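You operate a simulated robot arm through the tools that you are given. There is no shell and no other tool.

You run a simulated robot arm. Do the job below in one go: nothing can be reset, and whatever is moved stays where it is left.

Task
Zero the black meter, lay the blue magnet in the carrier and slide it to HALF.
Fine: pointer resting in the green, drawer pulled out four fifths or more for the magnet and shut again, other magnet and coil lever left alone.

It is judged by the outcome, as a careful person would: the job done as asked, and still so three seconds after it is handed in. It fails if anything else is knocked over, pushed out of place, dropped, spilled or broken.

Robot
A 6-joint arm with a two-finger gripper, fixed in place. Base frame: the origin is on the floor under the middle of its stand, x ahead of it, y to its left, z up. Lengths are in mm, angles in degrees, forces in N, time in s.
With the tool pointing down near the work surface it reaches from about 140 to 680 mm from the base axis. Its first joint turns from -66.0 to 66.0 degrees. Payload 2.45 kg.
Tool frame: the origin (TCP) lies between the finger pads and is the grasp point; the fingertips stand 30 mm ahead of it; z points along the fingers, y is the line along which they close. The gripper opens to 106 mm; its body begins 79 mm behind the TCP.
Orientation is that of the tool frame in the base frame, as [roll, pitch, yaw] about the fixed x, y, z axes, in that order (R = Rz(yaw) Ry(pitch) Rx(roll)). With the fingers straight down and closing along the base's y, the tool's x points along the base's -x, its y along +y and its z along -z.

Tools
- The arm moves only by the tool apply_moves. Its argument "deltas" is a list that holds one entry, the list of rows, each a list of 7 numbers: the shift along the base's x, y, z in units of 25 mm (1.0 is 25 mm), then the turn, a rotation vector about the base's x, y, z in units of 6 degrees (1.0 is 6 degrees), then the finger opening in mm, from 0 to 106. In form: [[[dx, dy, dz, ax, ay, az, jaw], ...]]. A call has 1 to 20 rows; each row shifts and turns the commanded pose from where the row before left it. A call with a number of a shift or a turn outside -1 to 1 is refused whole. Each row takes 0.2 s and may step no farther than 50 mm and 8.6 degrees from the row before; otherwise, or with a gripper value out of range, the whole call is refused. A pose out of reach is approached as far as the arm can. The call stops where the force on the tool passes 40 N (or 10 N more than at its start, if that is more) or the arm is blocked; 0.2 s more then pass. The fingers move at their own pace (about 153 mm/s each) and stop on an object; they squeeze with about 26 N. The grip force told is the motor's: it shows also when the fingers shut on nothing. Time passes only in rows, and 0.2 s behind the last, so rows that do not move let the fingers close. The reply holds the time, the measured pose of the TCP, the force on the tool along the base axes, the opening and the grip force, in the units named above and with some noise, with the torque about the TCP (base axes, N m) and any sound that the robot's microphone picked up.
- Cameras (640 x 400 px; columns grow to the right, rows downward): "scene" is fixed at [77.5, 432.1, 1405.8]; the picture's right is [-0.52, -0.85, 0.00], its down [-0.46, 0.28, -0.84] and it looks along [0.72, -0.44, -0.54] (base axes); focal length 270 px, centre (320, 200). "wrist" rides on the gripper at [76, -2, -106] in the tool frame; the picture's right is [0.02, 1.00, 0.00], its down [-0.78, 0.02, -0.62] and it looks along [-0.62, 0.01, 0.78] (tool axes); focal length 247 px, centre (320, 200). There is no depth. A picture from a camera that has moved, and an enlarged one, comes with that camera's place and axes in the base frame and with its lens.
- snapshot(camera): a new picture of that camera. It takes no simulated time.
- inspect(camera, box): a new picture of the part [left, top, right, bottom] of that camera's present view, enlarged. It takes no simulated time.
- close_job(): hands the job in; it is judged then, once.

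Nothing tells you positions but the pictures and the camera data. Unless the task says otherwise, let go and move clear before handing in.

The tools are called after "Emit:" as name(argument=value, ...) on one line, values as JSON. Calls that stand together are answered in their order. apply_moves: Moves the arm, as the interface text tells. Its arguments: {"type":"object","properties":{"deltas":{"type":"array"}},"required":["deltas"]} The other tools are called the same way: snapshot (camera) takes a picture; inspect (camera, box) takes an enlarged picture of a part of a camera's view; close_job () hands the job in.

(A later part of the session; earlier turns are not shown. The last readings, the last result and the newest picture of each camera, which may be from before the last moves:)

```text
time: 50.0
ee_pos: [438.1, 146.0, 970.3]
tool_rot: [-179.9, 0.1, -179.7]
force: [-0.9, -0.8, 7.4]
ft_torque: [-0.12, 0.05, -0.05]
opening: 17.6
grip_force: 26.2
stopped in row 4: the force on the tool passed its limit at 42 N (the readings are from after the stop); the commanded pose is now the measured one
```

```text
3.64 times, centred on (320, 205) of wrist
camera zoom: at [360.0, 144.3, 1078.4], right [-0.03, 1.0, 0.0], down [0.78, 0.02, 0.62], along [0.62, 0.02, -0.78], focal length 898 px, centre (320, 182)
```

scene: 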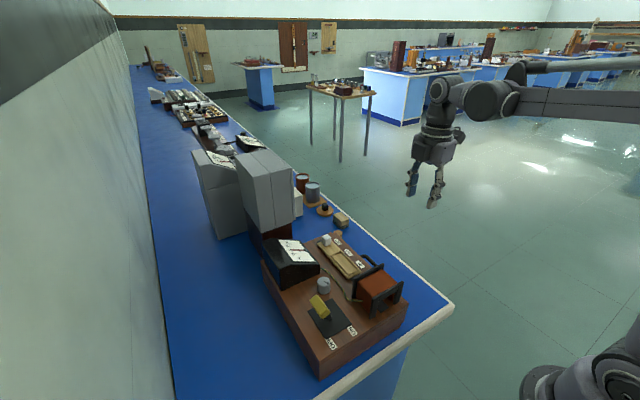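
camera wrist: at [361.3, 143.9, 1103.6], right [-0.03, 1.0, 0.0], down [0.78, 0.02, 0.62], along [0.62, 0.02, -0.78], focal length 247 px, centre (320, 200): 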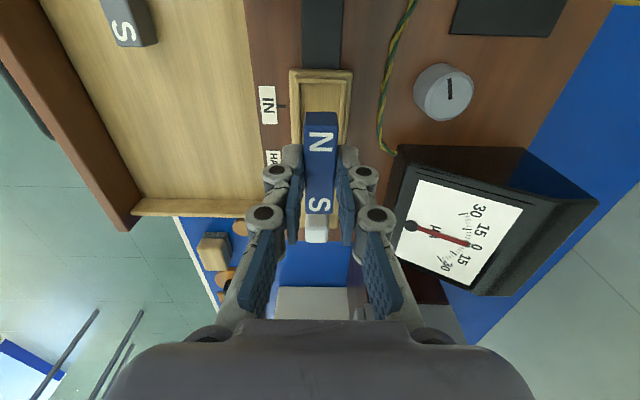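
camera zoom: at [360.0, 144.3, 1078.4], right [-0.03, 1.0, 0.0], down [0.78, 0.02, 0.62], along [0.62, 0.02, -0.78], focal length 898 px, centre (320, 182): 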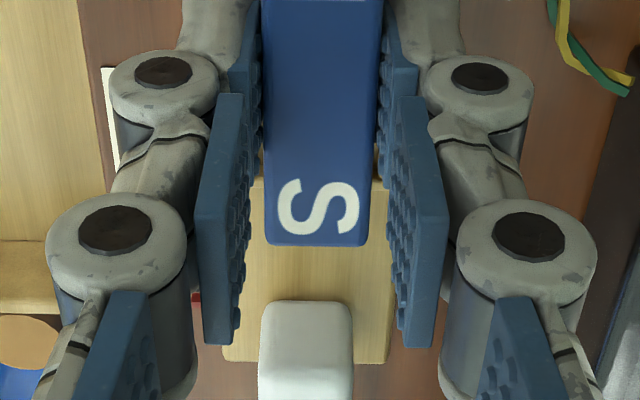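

It looks as if the S end met the far rim, and the magnet may have tilted in the grip. I'll lift clear and check.

Emit:
apply_moves(deltas=[[[0, 0, 0.3, 0, 0, 0, 8], [0, 0, 0.5, 0, 0, 0, 8], [0, 0, 0.4, 0, 0, 0, 8], [0, 0, 0, 0, 0, 0, 8]]])

Emit:
inspect(camera="wrist", box=[260, 90, 380, 230])

Emit:
inspect(camera="scene", box=[310, 205, 380, 265])

```text
time: 51.0
ee_pos: [438.5, 146.0, 1000.5]
tool_rot: [-179.8, 0.1, -179.7]
force: [0.7, 0.0, -1.1]
ft_torque: [-0.02, 0.01, -0.04]
opening: 17.7
grip_force: 26.0
```

```text
2.86 times, centred on (320, 160) of wrist
camera zoom: at [360.3, 144.8, 1107.8], right [-0.03, 1.0, 0.0], down [0.78, 0.02, 0.62], along [0.62, 0.02, -0.78], focal length 706 px, centre (320, 314)
```

zoom: 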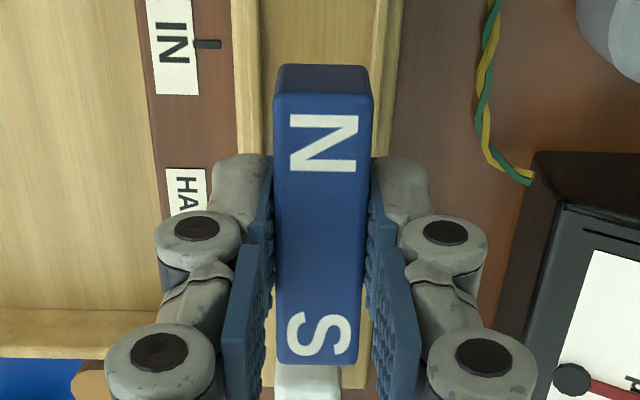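

```text
6.67 times, centred on (345, 235) of scene
camera zoom: at [77.6, 432.1, 1405.8], right [-0.52, -0.85, 0.0], down [-0.46, 0.28, -0.84], along [0.72, -0.44, -0.54], focal length 1797 px, centre (153, -33)
```

zoom: 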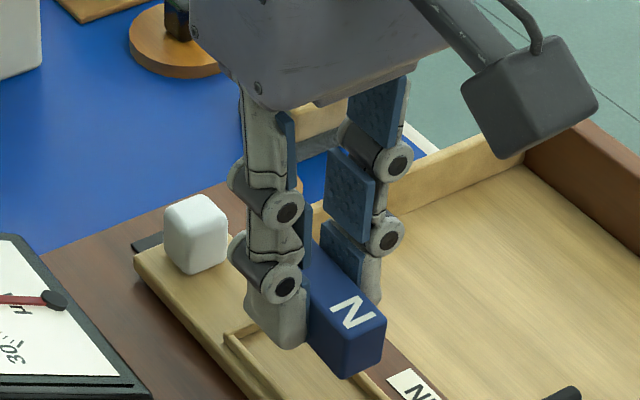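

Emit:
inspect(camera="scene", box=[330, 225, 380, 265])

Emit:
inspect(camera="wrist", box=[290, 100, 350, 160])

Emit:
inspect(camera="wrist", box=[290, 170, 350, 230])

```text
10.00 times, centred on (355, 245) of scene
camera zoom: at [77.6, 432.1, 1405.8], right [-0.52, -0.85, 0.0], down [-0.46, 0.28, -0.84], along [0.72, -0.44, -0.54], focal length 2696 px, centre (-30, -250)
```

zoom: 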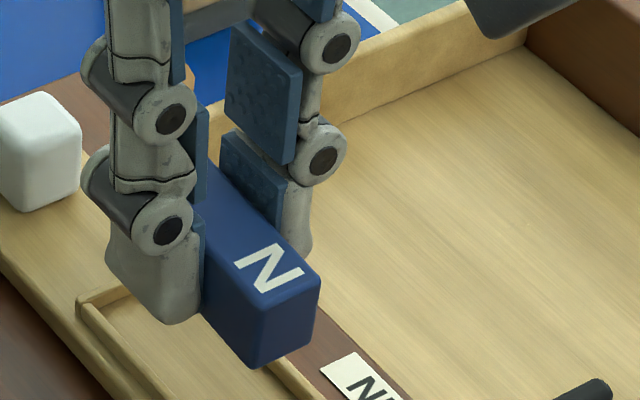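

```text
6.67 times, centred on (320, 130) of wrist
camera zoom: at [360.3, 144.8, 1107.8], right [-0.03, 1.0, 0.0], down [0.78, 0.02, 0.62], along [0.62, 0.02, -0.78], focal length 1646 px, centre (320, 667)
```

zoom: 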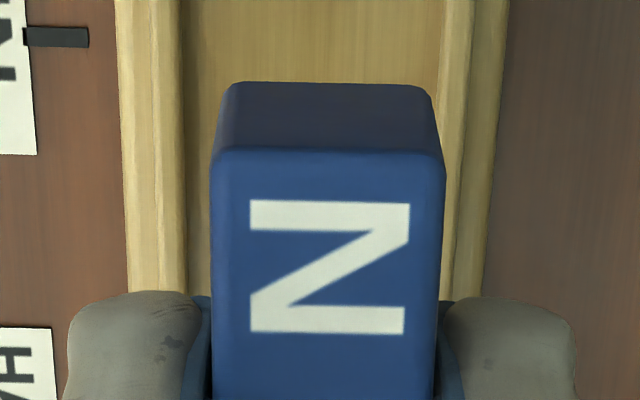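

```text
6.67 times, centred on (320, 200) of wrist
camera zoom: at [360.3, 144.8, 1107.8], right [-0.03, 1.0, 0.0], down [0.78, 0.02, 0.62], along [0.62, 0.02, -0.78], focal length 1646 px, centre (320, 200)
```

zoom: 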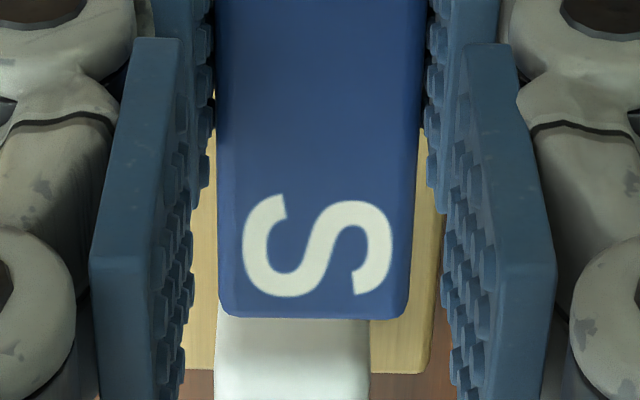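

Emit:
inspect(camera="scene", box=[345, 238, 371, 264])

Emit:
inspect(camera="wrist", box=[296, 104, 346, 134])

```text
15.38 times, centred on (358, 251) of scene
camera zoom: at [77.6, 432.1, 1405.8], right [-0.52, -0.85, 0.0], down [-0.46, 0.28, -0.84], along [0.72, -0.44, -0.54], focal length 4148 px, centre (-265, -585)
```

zoom: 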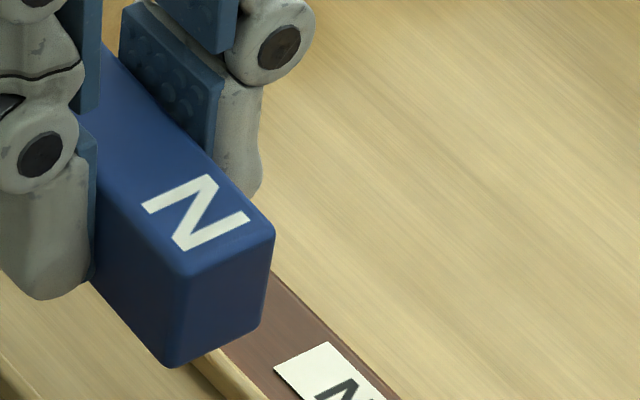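

```text
12.80 times, centred on (321, 119) of wrist
camera zoom: at [360.3, 144.8, 1107.8], right [-0.03, 1.0, 0.0], down [0.78, 0.02, 0.62], along [0.62, 0.02, -0.78], focal length 3161 px, centre (307, 1237)
```

zoom: 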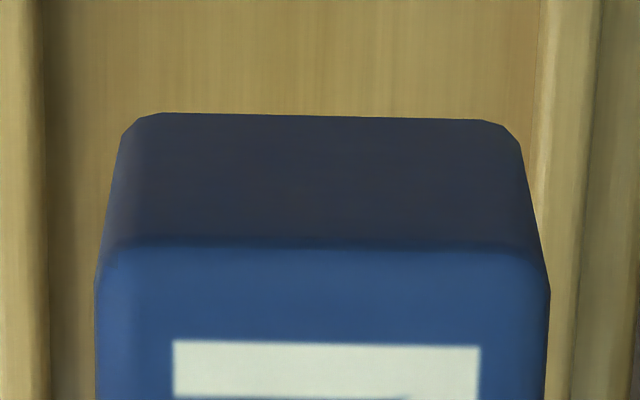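

The magnet tilted about 6°, S end up, because its S end met the far rim. The recess is actually centred at x≈434. I'll pitch the tool 6° to level the magnet, shift back in x, and lower most of the way.

Emit:
apply_moves(deltas=[[[-0.07, 0, 0, 0, 0.5, 0, 8], [-0.06, 0, 0, 0, 0.5, 0, 8], [0, 0, -0.4, 0, 0, 0, 8], [0, 0, -0.4, 0, 0, 0, 8], [0, 0, -0.2, 0, 0, 0, 8], [0, 0, 0, 0, 0, 0, 8]]])

Emit:
snapshot(camera="wrist")

Emit:
inspect(camera="wrist", box=[260, 60, 380, 200])

Emit:
inspect(camera="scene", box=[325, 235, 375, 270])

```text
time: 52.4
ee_pos: [436.3, 145.5, 975.9]
tool_rot: [-180.0, -6.0, -179.8]
force: [0.1, 0.1, -2.8]
ft_torque: [-0.01, -0.01, 0.0]
opening: 17.7
grip_force: 26.2
```

```text
taken
camera wrist: at [368.8, 144.5, 1090.5], right [-0.03, 1.0, 0.0], down [0.84, 0.02, 0.54], along [0.54, 0.02, -0.84], focal length 247 px, centre (320, 200)
```

wrist: 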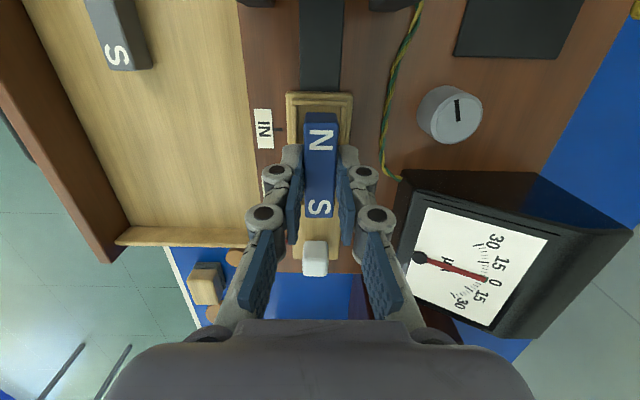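

```text
2.86 times, centred on (320, 130) of wrist
camera zoom: at [368.8, 144.5, 1090.5], right [-0.03, 1.0, 0.0], down [0.84, 0.02, 0.54], along [0.54, 0.02, -0.84], focal length 706 px, centre (320, 400)
```

zoom: 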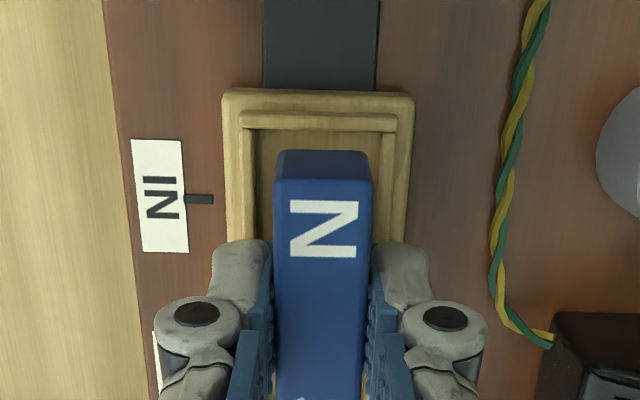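

```text
11.43 times, centred on (350, 252) of scene
camera zoom: at [77.6, 432.1, 1405.8], right [-0.52, -0.85, 0.0], down [-0.46, 0.28, -0.84], along [0.72, -0.44, -0.54], focal length 3081 px, centre (-23, -400)
```

zoom: 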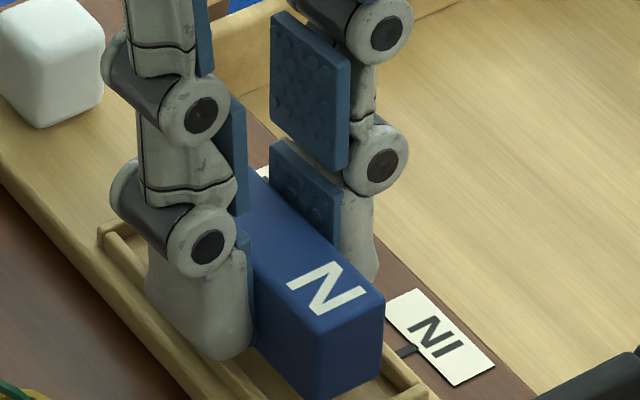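

The magnet is level and centred in the recess with about 3 mm at each end. Now I'll lower in 1 mm steps.

Emit:
apply_moves(deltas=[[[0, 0, -0.05, 0, 0, 0, 8], [0, 0, -0.05, 0, 0, 0, 8], [0, 0, -0.05, 0, 0, 0, 8], [0, 0, 0, 0, 0, 0, 8]]])

Emit:
inspect(camera="scene", box=[325, 235, 375, 270])

Emit:
inspect(camera="wrist", box=[280, 80, 360, 160])

```text
time: 53.4
ee_pos: [434.9, 145.7, 971.2]
tool_rot: [-179.9, -5.9, -179.9]
force: [0.3, 0.4, -0.9]
ft_torque: [-0.06, -0.05, 0.01]
opening: 17.4
grip_force: 26.1
```

```text
11.43 times, centred on (350, 252) of scene
camera zoom: at [77.5, 432.1, 1405.8], right [-0.52, -0.85, 0.0], down [-0.46, 0.28, -0.84], along [0.72, -0.44, -0.54], focal length 3081 px, centre (-23, -400)
```

zoom: 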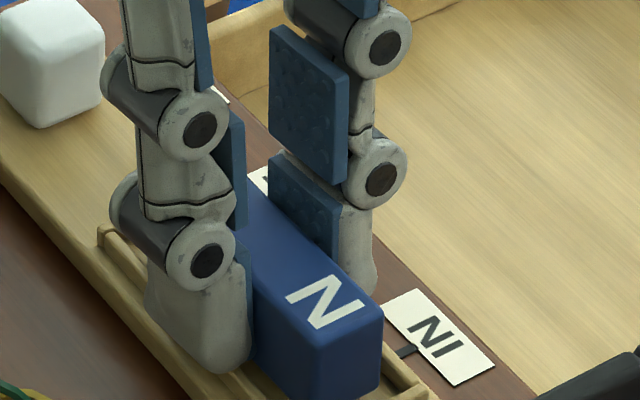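

```text
5.00 times, centred on (320, 120) of wrist
camera zoom: at [368.8, 144.6, 1086.9], right [-0.03, 1.0, 0.0], down [0.84, 0.02, 0.54], along [0.54, 0.02, -0.84], focal length 1235 px, centre (320, 600)
```

zoom: 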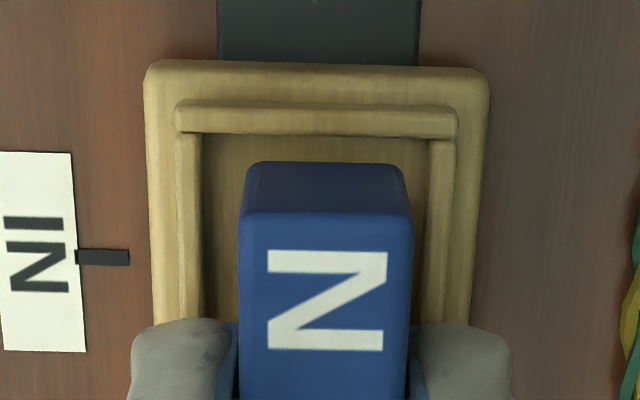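

Emit:
apply_moves(deltas=[[[0, 0, -0.03, 0, 0, 0, 8], [0, 0, -0.03, 0, 0, 0, 8], [0, 0, -0.03, 0, 0, 0, 8], [0, 0, 0, 0, 0, 0, 8]]])

Emit:
inspect(camera="scene", box=[330, 245, 370, 275])

```text
time: 54.2
ee_pos: [436.0, 145.4, 971.2]
tool_rot: [-179.9, -6.0, -179.6]
force: [-1.6, -0.1, 9.5]
ft_torque: [-0.28, -0.02, 0.01]
opening: 17.5
grip_force: 25.8
stopped in row 4: the force on the tool passed its limit at 42 N (the readings are from after the stop); the commanded pose is now the measured one
```

```text
13.33 times, centred on (350, 260) of scene
camera zoom: at [77.4, 432.1, 1405.8], right [-0.52, -0.85, 0.0], down [-0.46, 0.28, -0.84], along [0.72, -0.44, -0.54], focal length 3595 px, centre (-80, -600)
```

zoom: 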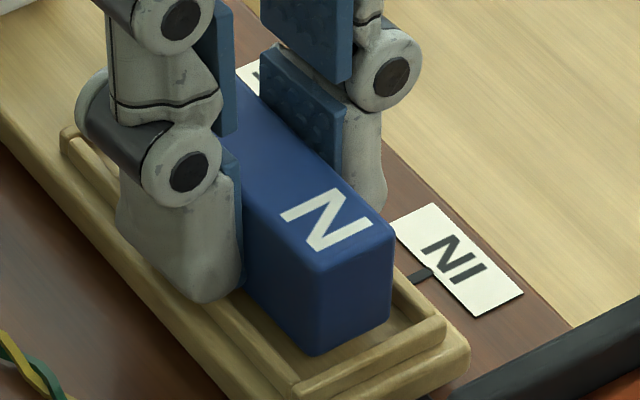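

Emit:
inspect(camera="wrist", box=[280, 80, 360, 160])

Emit:
inspect(camera="wrist", box=[280, 130, 360, 240])

Emit:
inspect(camera="scene", box=[330, 230, 370, 260])

```text
5.00 times, centred on (320, 120) of wrist
camera zoom: at [368.8, 144.5, 1086.6], right [-0.03, 1.0, 0.0], down [0.84, 0.02, 0.54], along [0.54, 0.02, -0.84], focal length 1235 px, centre (320, 600)
```

zoom: 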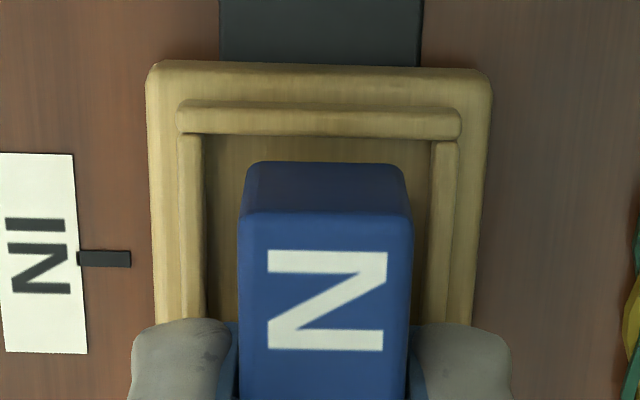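

```text
3.64 times, centred on (320, 185) of wrist
camera zoom: at [368.8, 144.5, 1086.6], right [-0.03, 1.0, 0.0], down [0.84, 0.02, 0.54], along [0.54, 0.02, -0.84], focal length 898 px, centre (320, 254)
```

zoom: 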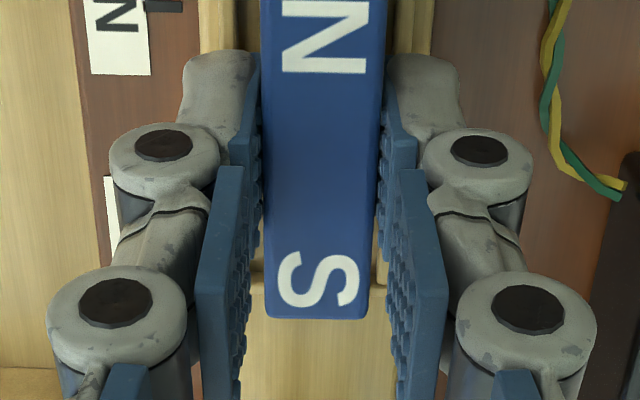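

```text
13.33 times, centred on (350, 245) of scene
camera zoom: at [77.4, 432.1, 1405.8], right [-0.52, -0.85, 0.0], down [-0.46, 0.28, -0.84], along [0.72, -0.44, -0.54], focal length 3595 px, centre (-80, -400)
```

zoom: 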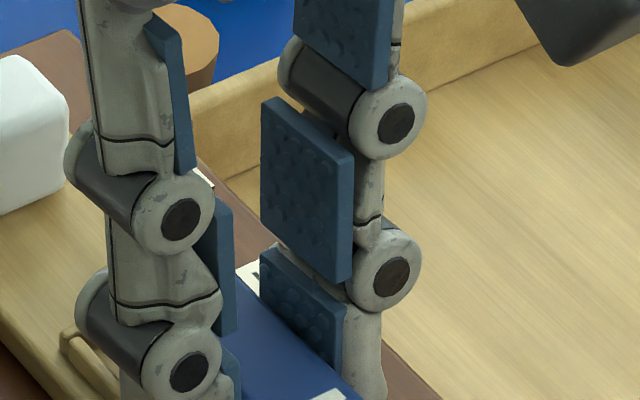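

Contact is again near TCP z 970, most likely the fingertips on the side rims. The S end is very close to the far rim, so I'll lift slightly, shift 2 mm toward -x and lower again.

Emit:
apply_moves(deltas=[[[0, 0, 0.1, 0, 0, 0, 8], [-0.08, 0, 0.04, 0, 0, 0, 8], [0, 0, 0, 0, 0, 0, 8], [0, 0, -0.05, 0, 0, 0, 8], [0, 0, -0.04, 0, 0, 0, 8], [0, 0, 0, 0, 0, 0, 8]]])

Emit:
inspect(camera="wrist", box=[280, 80, 360, 160])

Emit:
inspect(camera="wrist", box=[280, 130, 360, 240])

Emit:
inspect(camera="scene", box=[330, 245, 370, 275])

```text
time: 55.6
ee_pos: [434.1, 146.3, 971.6]
tool_rot: [-179.8, -5.9, -179.6]
force: [-0.3, 0.4, -0.8]
ft_torque: [0.0, -0.02, -0.03]
opening: 17.3
grip_force: 26.3
```

```text
5.00 times, centred on (320, 120) of wrist
camera zoom: at [367.1, 144.5, 1087.1], right [-0.03, 1.0, 0.0], down [0.84, 0.02, 0.54], along [0.54, 0.02, -0.84], focal length 1235 px, centre (320, 600)
```

zoom: 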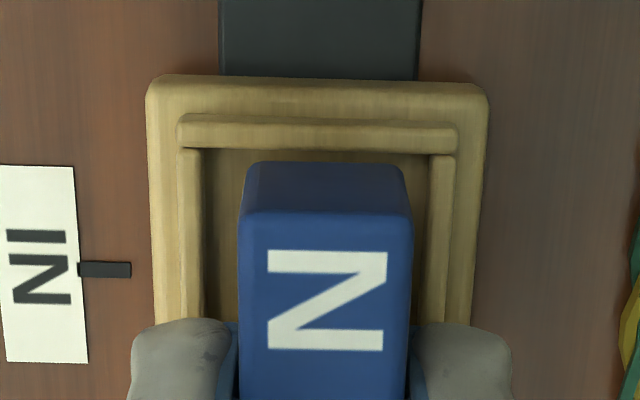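

```text
3.64 times, centred on (320, 185) of wrist
camera zoom: at [367.1, 144.5, 1087.1], right [-0.03, 1.0, 0.0], down [0.84, 0.02, 0.54], along [0.54, 0.02, -0.84], focal length 898 px, centre (320, 254)
```

zoom: 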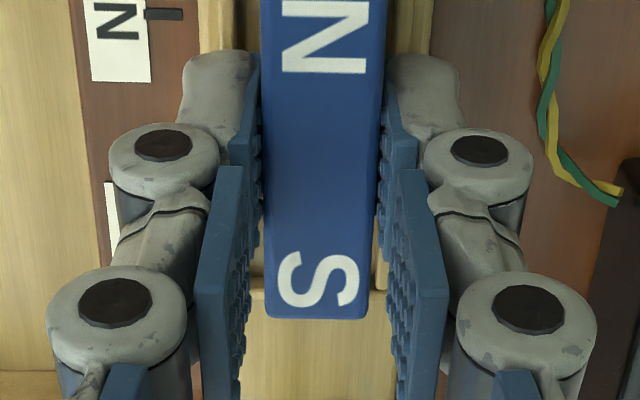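

```text
13.33 times, centred on (350, 260) of scene
camera zoom: at [77.6, 432.1, 1405.8], right [-0.52, -0.85, 0.0], down [-0.46, 0.28, -0.84], along [0.72, -0.44, -0.54], focal length 3595 px, centre (-80, -600)
```

zoom: 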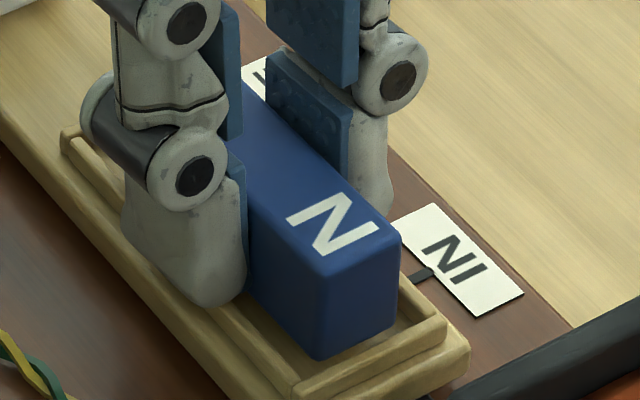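

The magnet now has clearance at both ends. I'll lower gently until contact.

Emit:
apply_moves(deltas=[[[0, 0, -0.03, 0, 0, 0, 8], [0, 0, -0.02, 0, 0, 0, 8], [0, 0, 0, 0, 0, 0, 8]]])

```text
time: 56.4
ee_pos: [433.0, 146.4, 970.2]
tool_rot: [-179.9, -5.9, -179.7]
force: [1.1, -0.2, 16.3]
ft_torque: [-0.14, -0.17, 0.01]
opening: 17.6
grip_force: 26.2
```

Contact is light at 16 N. I'll open the fingers slightly to release the magnet.

Emit:
apply_moves(deltas=[[[0, 0, 0.01, 0, 0, 0, 20], [0, 0, 0.02, 0, 0, 0, 24], [0, 0, 0, 0, 0, 0, 24]]])

Emit:
inspect(camera="wrist", box=[270, 70, 370, 240])

Emit:
inspect(camera="scene", box=[330, 245, 370, 275])

```text
time: 57.2
ee_pos: [434.1, 147.2, 971.2]
tool_rot: [179.9, -5.8, -179.6]
force: [0.4, -0.6, 3.2]
ft_torque: [-0.03, -0.06, -0.02]
opening: 23.8
grip_force: 0.0
```

```text
2.35 times, centred on (320, 155) of wrist
camera zoom: at [367.0, 144.9, 1086.7], right [-0.03, 1.0, 0.0], down [0.84, 0.02, 0.54], along [0.54, 0.02, -0.84], focal length 581 px, centre (320, 306)
```

zoom: 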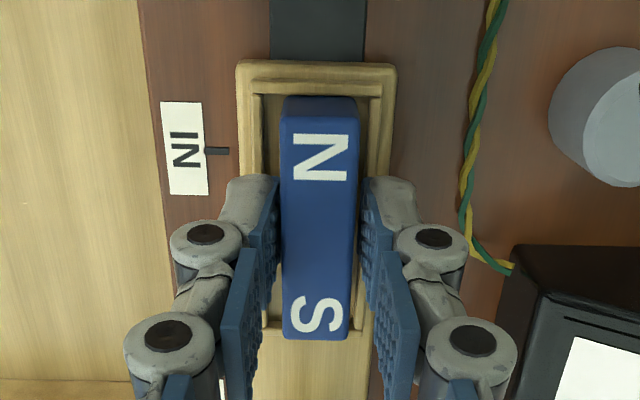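

```text
13.33 times, centred on (350, 260) of scene
camera zoom: at [77.5, 432.1, 1405.8], right [-0.52, -0.85, 0.0], down [-0.46, 0.28, -0.84], along [0.72, -0.44, -0.54], focal length 3595 px, centre (-80, -600)
```

zoom: 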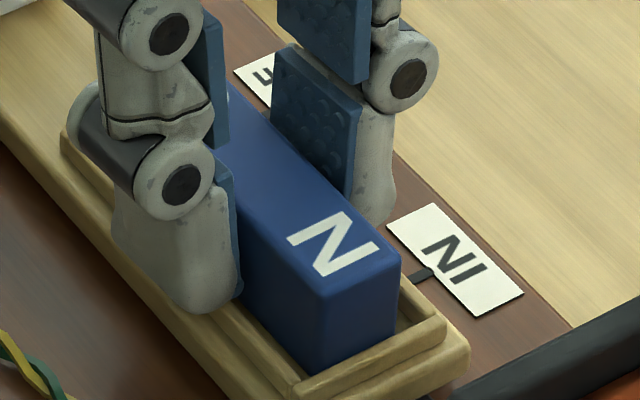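

The magnet has settled into the recess. I'll rise straight up, level the tool and check.

Emit:
apply_moves(deltas=[[[0, 0, 0.2, 0, 0, 0, 28], [0, 0, 0.5, 0, 0, 0, 30], [0, 0, 0.8, 0, 0, 0, 30], [0, 0, 0.8, 0, -0.5, 0, 30], [-0.4, 0, 0.2, 0, -0.5, 0, 50], [-0.4, 0, 0, 0, 0, 0, 60], [0, 0, 0, 0, 0, 0, 60]]])

Emit:
snapshot(camera="wrist")

Emit:
inspect(camera="wrist", box=[250, 70, 400, 250])

Emit:
inspect(camera="scene", box=[310, 225, 380, 275])

```text
time: 58.8
ee_pos: [413.5, 146.5, 1033.4]
tool_rot: [-179.9, 0.0, -179.7]
force: [-0.1, -0.3, 0.2]
ft_torque: [0.04, 0.03, 0.01]
opening: 59.8
grip_force: 0.1
```

```text
taken
camera wrist: at [335.5, 144.7, 1141.9], right [-0.03, 1.0, 0.0], down [0.78, 0.02, 0.62], along [0.62, 0.02, -0.78], focal length 247 px, centre (320, 200)
```

wrist: 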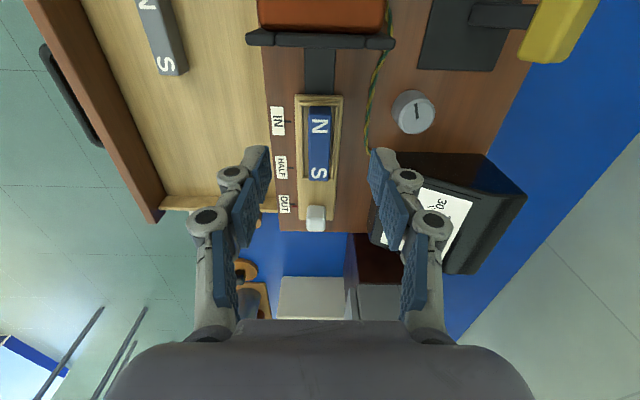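

```text
2.22 times, centred on (325, 160) of wrist
camera zoom: at [335.5, 144.7, 1141.9], right [-0.03, 1.0, 0.0], down [0.78, 0.02, 0.62], along [0.62, 0.02, -0.78], focal length 549 px, centre (309, 289)
```

zoom: 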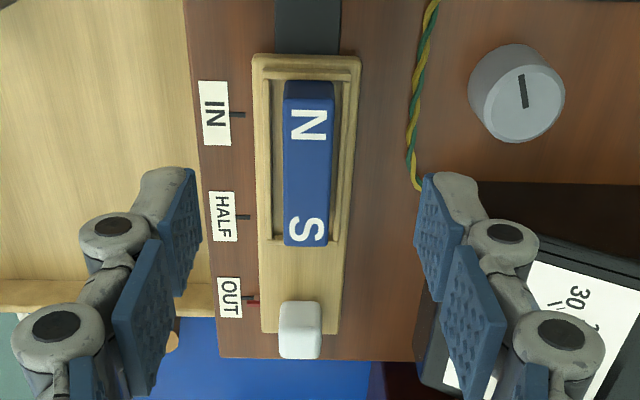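

```text
8.00 times, centred on (345, 250) of scene
camera zoom: at [77.5, 432.1, 1405.8], right [-0.52, -0.85, 0.0], down [-0.46, 0.28, -0.84], along [0.72, -0.44, -0.54], focal length 2157 px, centre (120, -200)
```

zoom: 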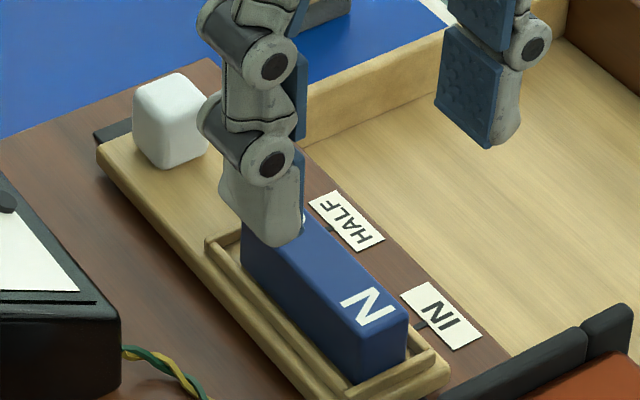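

The magnet lies flat in the recess. Next I'll go back to the drawer handle, now near y≈-97, to shut the drawer.

Emit:
apply_moves(deltas=[[[0.02, -0.97, -0.1, 0, 0, 0, 50], [0.02, -0.97, -0.1, 0, 0, 0, 40], [0.02, -0.97, -0.1, 0, 0, 0, 30], [0.02, -0.97, -0.1, 0, 0, 0, 18], [0.02, -0.97, -0.1, 0, 0, 0, 18], [0, -0.97, -0.1, 0, 0, 0, 18], [0, -0.97, -0.1, 0, 0, 0, 18], [0, -0.97, -0.1, 0, 0, 0, 18], [0, -0.97, -0.1, 0, 0, 0, 18], [0, -1.0, -0.1, 0, 0, -0.05, 18], [0, 0, -0.9, 0, 0, 0, 18], [0, 0, -0.9, 0, 0, 0, 18], [0, 0, -0.9, 0, 0, 0, 18], [0, 0, 0, 0, 0, 0, 18]]])

Emit:
inspect(camera="wrist", box=[260, 80, 390, 200])

Emit:
inspect(camera="scene", box=[300, 215, 400, 285])

Emit:
inspect(camera="scene", box=[274, 234, 324, 266])

```text
time: 61.8
ee_pos: [416.2, -97.2, 941.5]
tool_rot: [-179.9, 0.2, -180.0]
force: [0.0, 0.3, 0.3]
ft_torque: [-0.01, -0.02, -0.04]
opening: 18.0
grip_force: 0.0
```

```text
3.33 times, centred on (325, 140) of wrist
camera zoom: at [337.7, -97.9, 1049.4], right [-0.02, 1.0, 0.0], down [0.78, 0.02, 0.62], along [0.62, 0.01, -0.78], focal length 823 px, centre (303, 400)
```

zoom: 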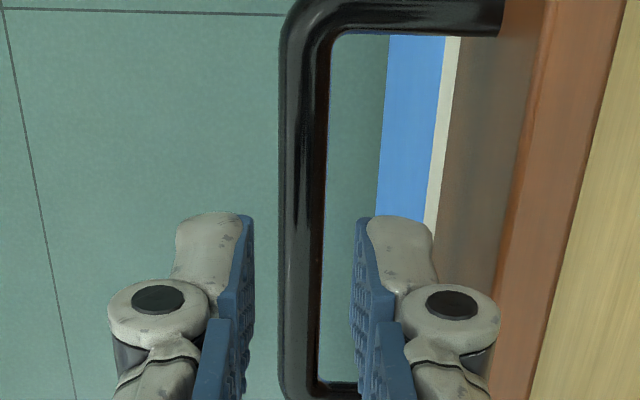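

```text
5.71 times, centred on (350, 250) of scene
camera zoom: at [77.5, 432.1, 1405.8], right [-0.52, -0.85, 0.0], down [-0.46, 0.28, -0.84], along [0.72, -0.44, -0.54], focal length 1541 px, centre (149, -86)
```

zoom: 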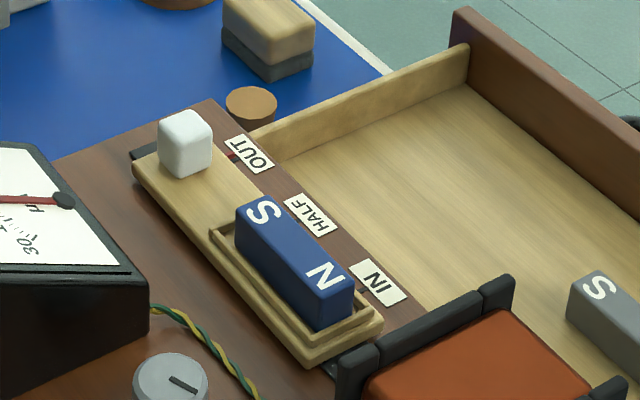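

```text
12.50 times, centred on (299, 250) of scene
camera zoom: at [77.5, 432.1, 1405.8], right [-0.52, -0.85, 0.0], down [-0.46, 0.28, -0.84], along [0.72, -0.44, -0.54], focal length 3370 px, centre (582, -425)
```

zoom: 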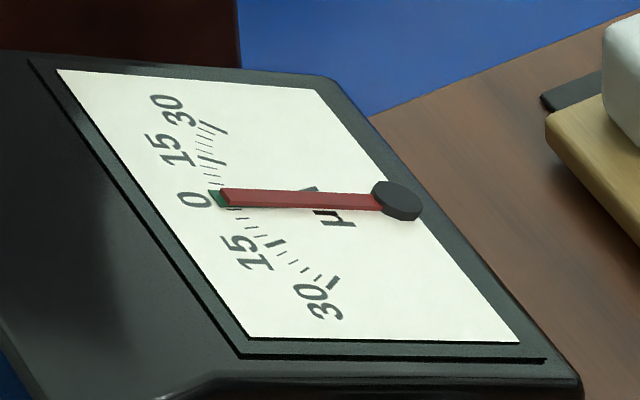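

The magnet is seated flat and the pointer is still on zero. The bar is centred between the fingers, so I'll descend and grip it.

Emit:
apply_moves(deltas=[[[0, 0.02, -0.5, 0, 0, 0, 18], [0, 0, -0.5, 0, 0, 0, 18], [0, 0, -0.34, 0, 0, 0, 18], [0, 0, 0, 0, 0, 0, 13], [0, 0, 0, 0, 0, 0, 10], [0, 0, 0, 0, 0, 0, 7], [0, 0, 0, 0, 0, 0, 4], [0, 0, 0, 0, 0, 0, 4]]])

Emit:
inspect(camera="wrist", box=[260, 80, 390, 200])

```text
time: 63.6
ee_pos: [416.5, -96.7, 907.8]
tool_rot: [-179.8, 0.1, 180.0]
force: [-0.1, -1.8, -11.5]
ft_torque: [-0.04, -0.04, -0.58]
opening: 9.0
grip_force: 36.5
```

```text
3.33 times, centred on (325, 140) of wrist
camera zoom: at [337.6, -97.5, 1015.9], right [-0.02, 1.0, 0.0], down [0.78, 0.02, 0.62], along [0.62, 0.01, -0.78], focal length 823 px, centre (303, 400)
```

zoom: 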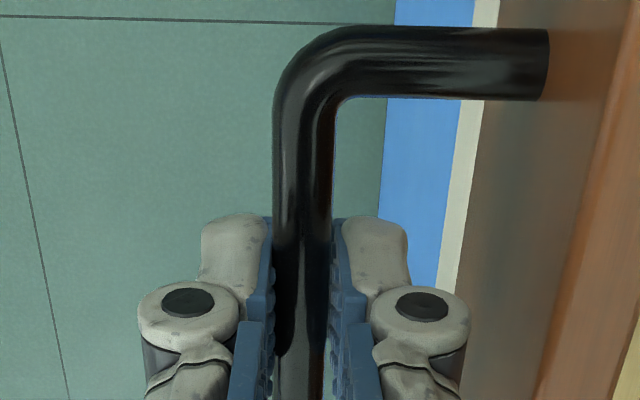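

The bar is gripped. I'll push the drawer shut at a gentle pace.

Emit:
apply_moves(deltas=[[[0, 0.15, 0, 0, 0, 0, 4], [0, 0.25, 0, 0, 0, 0, 4], [0, 0.3, 0, 0, 0, 0, 4], [0, 0.35, 0, 0, 0, 0, 4], [0, 0.35, 0, 0, 0, 0, 4], [0, 0.35, 0, 0, 0, 0, 4], [0, 0.35, 0, 0, 0, 0, 4], [0, 0.35, 0, 0, 0, 0, 4], [0, 0.35, 0, 0, 0, 0, 4], [0, 0.35, 0, 0, 0, 0, 4], [0, 0.35, 0, 0, 0, 0, 4], [0, 0.35, 0, 0, 0, 0, 4], [0, 0.35, 0, 0, 0, 0, 4], [0, 0.35, 0, 0, 0, 0, 4], [0, 0.3, 0, 0, 0, 0, 4], [0, 0.2, 0, 0, 0, 0, 4], [0, 0, 0, 0, 0, 0, 4]]])

Emit:
inspect(camera="scene", box=[260, 180, 470, 320])

Emit:
snapshot(camera="wrist")

```text
time: 67.2
ee_pos: [415.2, 31.7, 907.4]
tool_rot: [-179.9, 0.0, -179.9]
force: [-6.9, 1.5, 13.8]
ft_torque: [0.01, 0.1, -0.58]
opening: 9.1
grip_force: 36.5
```

```text
2.86 times, centred on (365, 250) of scene
camera zoom: at [77.2, 432.1, 1405.8], right [-0.52, -0.85, 0.0], down [-0.46, 0.28, -0.84], along [0.72, -0.44, -0.54], focal length 770 px, centre (191, 57)
```

zoom: 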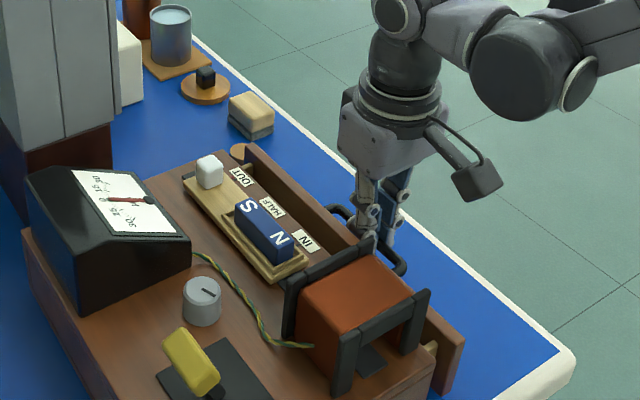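

```text
taken
camera wrist: at [337.6, 30.2, 1015.8], right [-0.02, 1.0, 0.0], down [0.78, 0.02, 0.62], along [0.62, 0.01, -0.78], focal length 247 px, centre (320, 200)
```

wrist: 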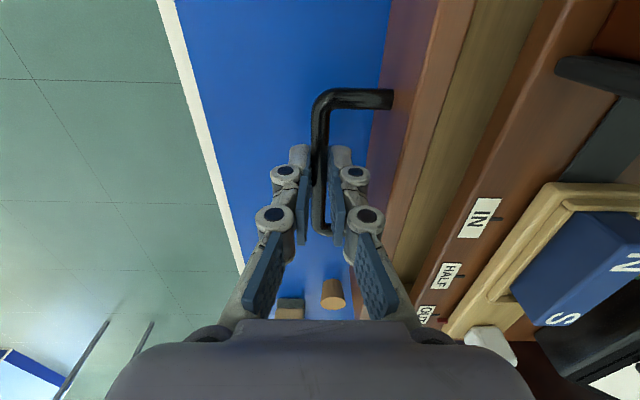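

Emit:
apply_moves(deltas=[[[0, 0.25, 0, 0, 0, 0, 4], [0, 0.25, 0, 0, 0, 0, 4], [0, 0.15, 0, 0, 0, 0, 4], [0, 0.1, 0, 0, 0, 0, 4], [0, 0.06, 0, 0, 0, 0, 4], [0, 0.05, 0, 0, 0, 0, 4], [0, 0.04, 0, 0, 0, 0, 4], [0, 0, 0, 0, 0, 0, 4]]])

Emit:
inspect(camera="scene", box=[310, 205, 420, 305])

Emit:
inspect(camera="wrist", box=[350, 0, 640, 320])

```text
time: 69.0
ee_pos: [415.7, 53.7, 908.3]
tool_rot: [-179.9, 0.0, 179.9]
force: [-3.4, -1.8, -4.0]
ft_torque: [-0.03, 0.11, -0.55]
opening: 9.1
grip_force: 36.6
```

```text
4.00 times, centred on (365, 255) of scene
camera zoom: at [77.5, 432.1, 1405.8], right [-0.52, -0.85, 0.0], down [-0.46, 0.28, -0.84], along [0.72, -0.44, -0.54], focal length 1078 px, centre (140, -20)
```

zoom: 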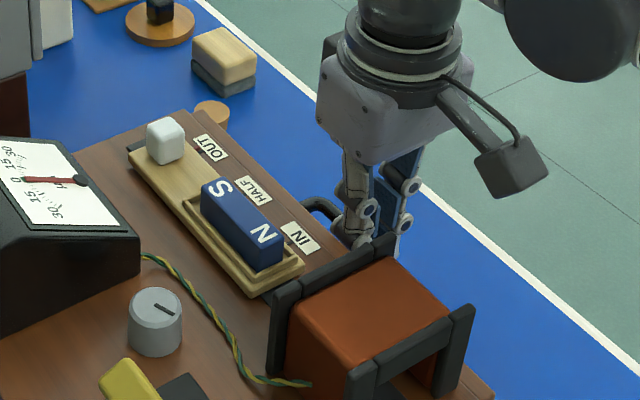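

```text
1.25 times, centred on (495, 160) of wrist
camera zoom: at [337.7, 52.1, 1015.8], right [-0.02, 1.0, 0.0], down [0.78, 0.02, 0.62], along [0.62, 0.01, -0.78], focal length 309 px, centre (101, 250)
```

zoom: 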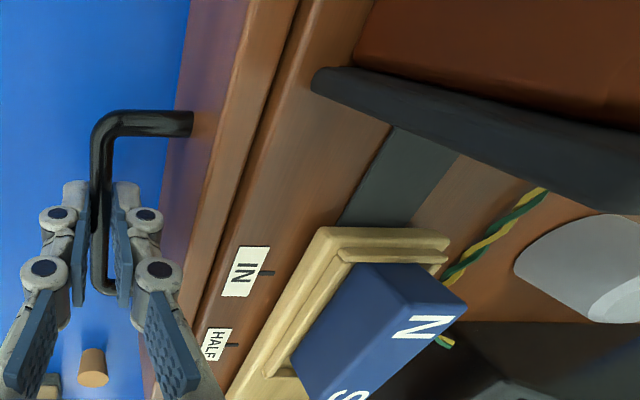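

Emit:
apply_moves(deltas=[[[0, 0.04, 0, 0, 0, 0, 4], [0, 0.04, 0, 0, 0, 0, 4], [0, 0.04, 0, 0, 0, 0, 4], [0, 0, 0, 0, 0, 0, 4]]])

Emit:
inspect(camera="wrist", box=[300, 40, 460, 200])

```text
time: 70.0
ee_pos: [414.9, 54.9, 908.2]
tool_rot: [-179.6, 0.0, 179.8]
force: [-6.6, -20.7, -14.1]
ft_torque: [-0.36, -0.16, -0.51]
opening: 9.3
grip_force: 36.7
```

```text
2.50 times, centred on (380, 120) of wrist
camera zoom: at [337.8, 53.2, 1015.9], right [-0.02, 1.0, -0.01], down [0.78, 0.02, 0.62], along [0.62, 0.01, -0.78], focal length 617 px, centre (170, 400)
```

zoom: 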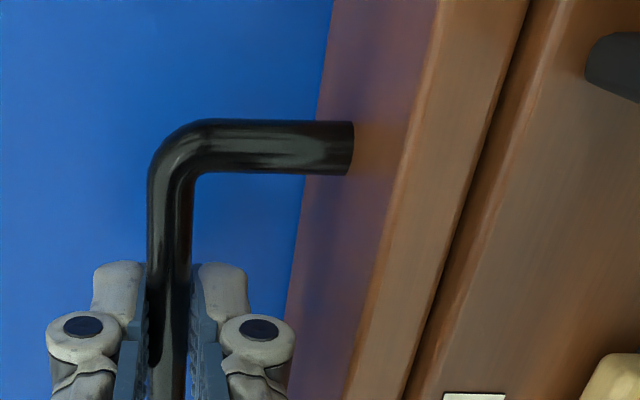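

A reaction of about 21 N shows the drawer is against its stop and shut. I'll release the handle and lift away.

Emit:
apply_moves(deltas=[[[0, -0.06, 0, 0, 0, 0, 9], [0, 0, 0, 0, 0, 0, 14], [0, 0, 0, 0, 0, 0, 18], [0, 0, 0.3, 0, 0, 0, 18], [0, 0, 0.6, 0, 0, 0, 18], [0, 0, 0.9, 0, 0, 0, 18], [0, 0, 0.9, 0, 0, 0, 18], [0, 0, 0.9, 0, 0, 0, 18], [0, 0, 0, 0, 0, 0, 18]]])

Emit:
snapshot(camera="wrist")

Emit:
inspect(camera="wrist", box=[270, 0, 470, 240])

Emit:
inspect(camera="scene", box=[310, 205, 440, 325])

```text
time: 72.0
ee_pos: [415.7, 54.1, 997.6]
tool_rot: [-179.9, 0.1, 180.0]
force: [0.1, -0.1, -0.1]
ft_torque: [-0.01, -0.01, 0.01]
opening: 18.2
grip_force: 0.1
```

```text
taken
camera wrist: at [338.2, 53.4, 1106.3], right [-0.02, 1.0, 0.0], down [0.78, 0.02, 0.62], along [0.62, 0.01, -0.78], focal length 247 px, centre (320, 200)
```

wrist: 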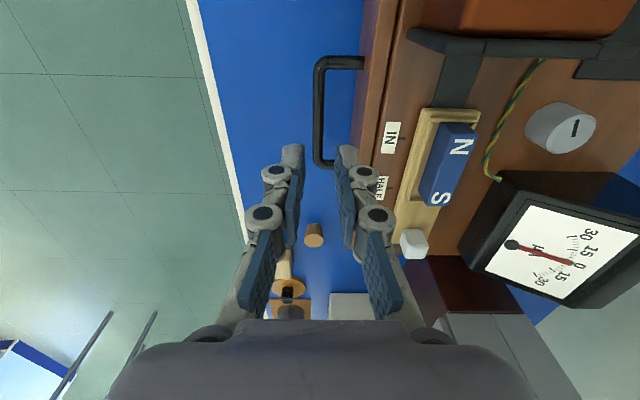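

```text
1.67 times, centred on (370, 120) of wrist
camera zoom: at [338.2, 53.4, 1106.3], right [-0.02, 1.0, 0.0], down [0.78, 0.02, 0.62], along [0.62, 0.01, -0.78], focal length 412 px, centre (237, 333)
```

zoom: 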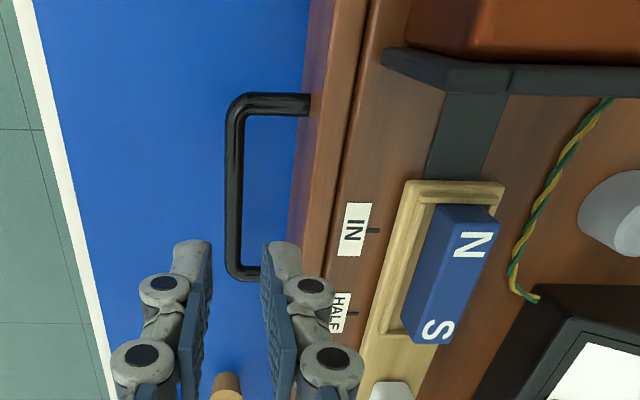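

```text
3.33 times, centred on (375, 265) of scene
camera zoom: at [77.5, 432.1, 1405.8], right [-0.52, -0.85, 0.0], down [-0.46, 0.28, -0.84], along [0.72, -0.44, -0.54], focal length 899 px, centre (137, -17)
```

zoom: 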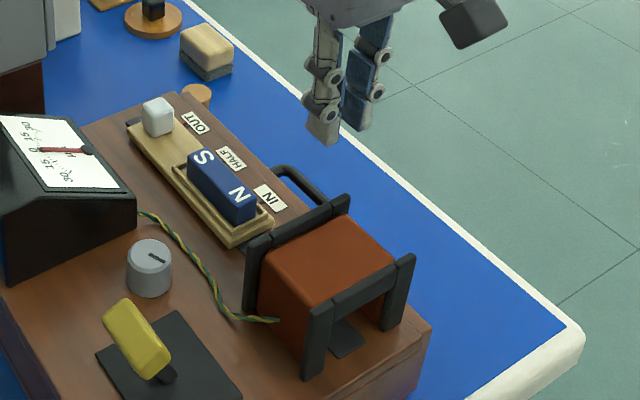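

The drawer is shut flush. Next is the carrier: I'll move above its white knob to locate it precisely.

Emit:
apply_moves(deltas=[[[0.4, 0.5, 0.6, 0, 0, 0, 30], [0.6, 0.7, 0.4, 0, 0, 0, 40], [0.7, 0.8, 0, 0, 0, 0, 44], [0.7, 0.8, 0, 0, 0, 0, 44], [0.6, 0.8, 0, 0, 0, 0, 44], [0, 0, 0, 0, 0, 0, 44]]])

Emit:
snapshot(camera="wrist")

Emit:
inspect(camera="wrist", box=[250, 60, 390, 220])

Emit:
inspect(camera="scene", box=[290, 180, 400, 280])

```text
time: 73.4
ee_pos: [490.6, 144.8, 1022.0]
tool_rot: [-179.9, 0.0, 179.9]
force: [0.3, 0.3, 0.1]
ft_torque: [0.02, 0.01, -0.02]
opening: 44.0
grip_force: 0.0
```

```text
taken
camera wrist: at [412.8, 143.8, 1130.1], right [-0.02, 1.0, 0.0], down [0.78, 0.02, 0.62], along [0.62, 0.01, -0.78], focal length 247 px, centre (320, 200)
```

wrist: 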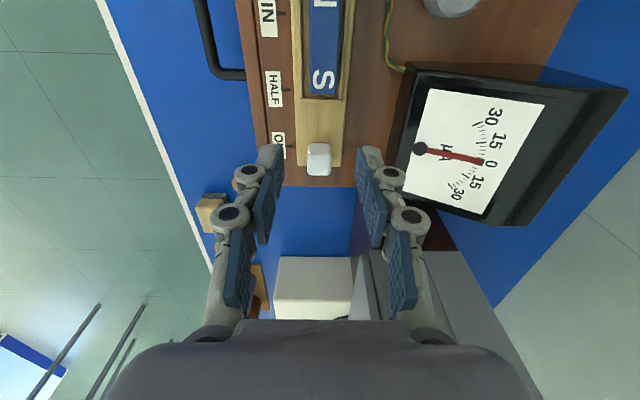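

```text
2.50 times, centred on (320, 140) of wrist
camera zoom: at [412.8, 143.8, 1130.1], right [-0.02, 1.0, 0.0], down [0.78, 0.02, 0.62], along [0.62, 0.01, -0.78], focal length 617 px, centre (320, 350)
```

zoom: 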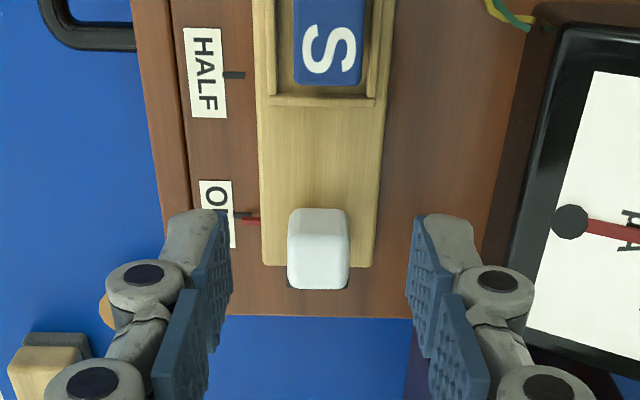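

```text
4.00 times, centred on (345, 230) of scene
camera zoom: at [77.5, 432.1, 1405.8], right [-0.52, -0.85, 0.0], down [-0.46, 0.28, -0.84], along [0.72, -0.44, -0.54], focal length 1078 px, centre (220, 80)
```

zoom: 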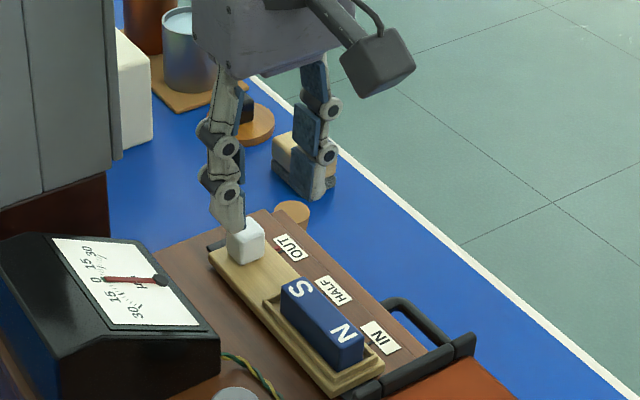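

Emit:
apply_moves(deltas=[[[0.4, 0, -0.4, 0, 0, 0, 44], [0.5, 0, -0.6, 0, 0, 0, 44], [0, 0, 0, 0, 0, 0, 44]]])

Emit:
inspect(camera="wrist", box=[250, 60, 390, 220])

Emit:
inspect(camera="scene", box=[320, 210, 370, 250])

```text
time: 74.2
ee_pos: [515.3, 144.6, 996.8]
tool_rot: [-179.8, 0.1, -180.0]
force: [-0.7, 0.0, -0.2]
ft_torque: [0.01, 0.01, -0.02]
opening: 43.6
grip_force: 0.1
```

```text
2.50 times, centred on (320, 140) of wrist
camera zoom: at [436.4, 143.6, 1105.2], right [-0.02, 1.0, 0.0], down [0.78, 0.02, 0.62], along [0.62, 0.01, -0.78], focal length 617 px, centre (320, 350)
```

zoom: 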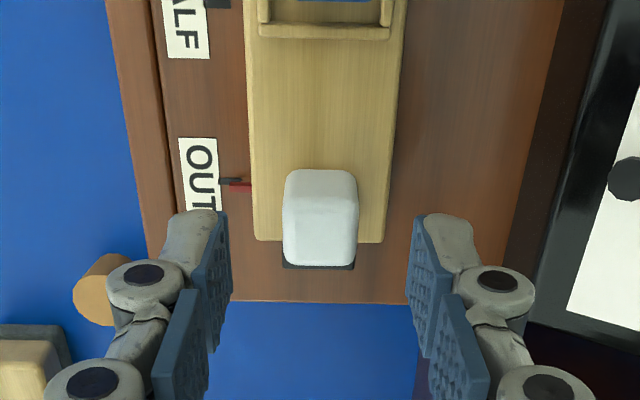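

```text
10.00 times, centred on (345, 230) of scene
camera zoom: at [77.5, 432.1, 1405.8], right [-0.52, -0.85, 0.0], down [-0.46, 0.28, -0.84], along [0.72, -0.44, -0.54], focal length 2696 px, centre (70, -100)
```

zoom: 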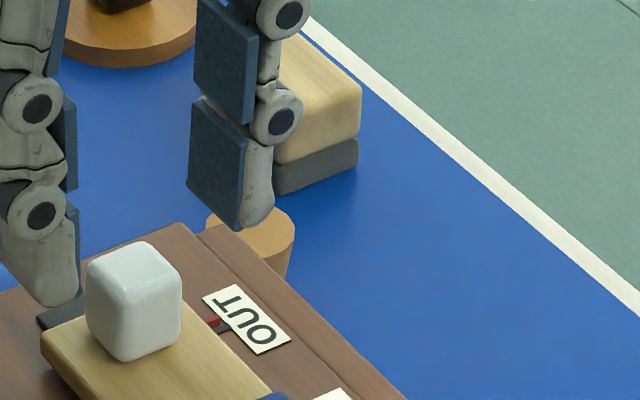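

The white knob is centred near (515, 145), with its top at about z 955. I'll descend around it and grip gently.

Emit:
apply_moves(deltas=[[[0, 0.02, -0.4, 0, 0, 0, 44], [0, 0, -0.4, 0, 0, 0, 40], [0, 0, -0.2, 0, 0, 0, 36], [0, 0, 0, 0, 0, 0, 30], [0, 0, 0, 0, 0, 0, 25], [0, 0, 0, 0, 0, 0, 22], [0, 0, 0, 0, 0, 0, 19], [0, 0, 0, 0, 0, 0, 17], [0, 0, 0, 0, 0, 0, 17]]])

Emit:
inspect(camera="wrist", box=[250, 60, 390, 220])

Emit:
inspect(camera="scene", box=[310, 210, 380, 270])

```text
time: 76.2
ee_pos: [514.2, 144.8, 971.9]
tool_rot: [-179.9, 0.0, -179.9]
force: [-0.2, -0.2, -1.5]
ft_torque: [-0.03, -0.05, -0.09]
opening: 19.7
grip_force: 44.1
```

```text
2.50 times, centred on (320, 140) of wrist
camera zoom: at [435.7, 143.7, 1080.5], right [-0.02, 1.0, 0.0], down [0.78, 0.02, 0.62], along [0.62, 0.01, -0.78], focal length 617 px, centre (320, 350)
```

zoom: 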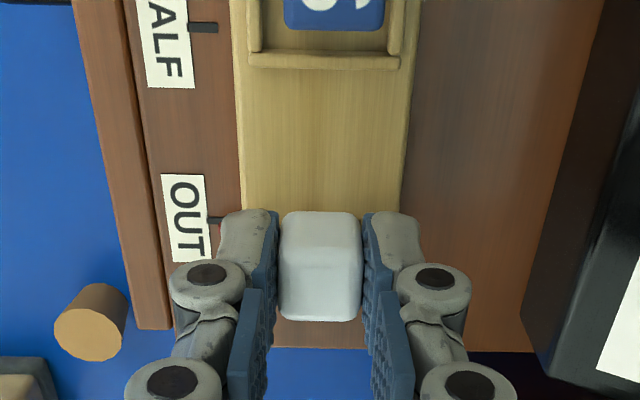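

```text
6.67 times, centred on (345, 240) of scene
camera zoom: at [77.6, 432.1, 1405.8], right [-0.52, -0.85, 0.0], down [-0.46, 0.28, -0.84], along [0.72, -0.44, -0.54], focal length 1797 px, centre (153, -67)
```

zoom: 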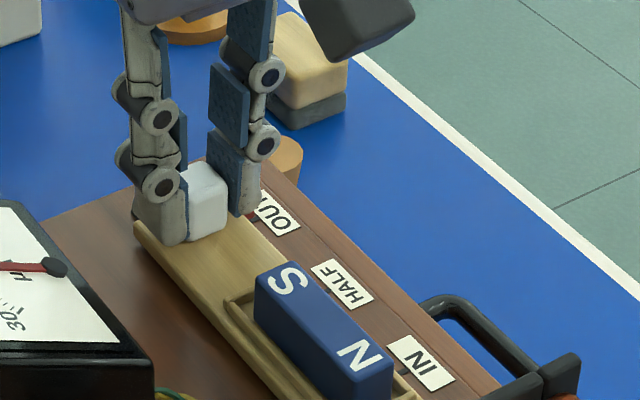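

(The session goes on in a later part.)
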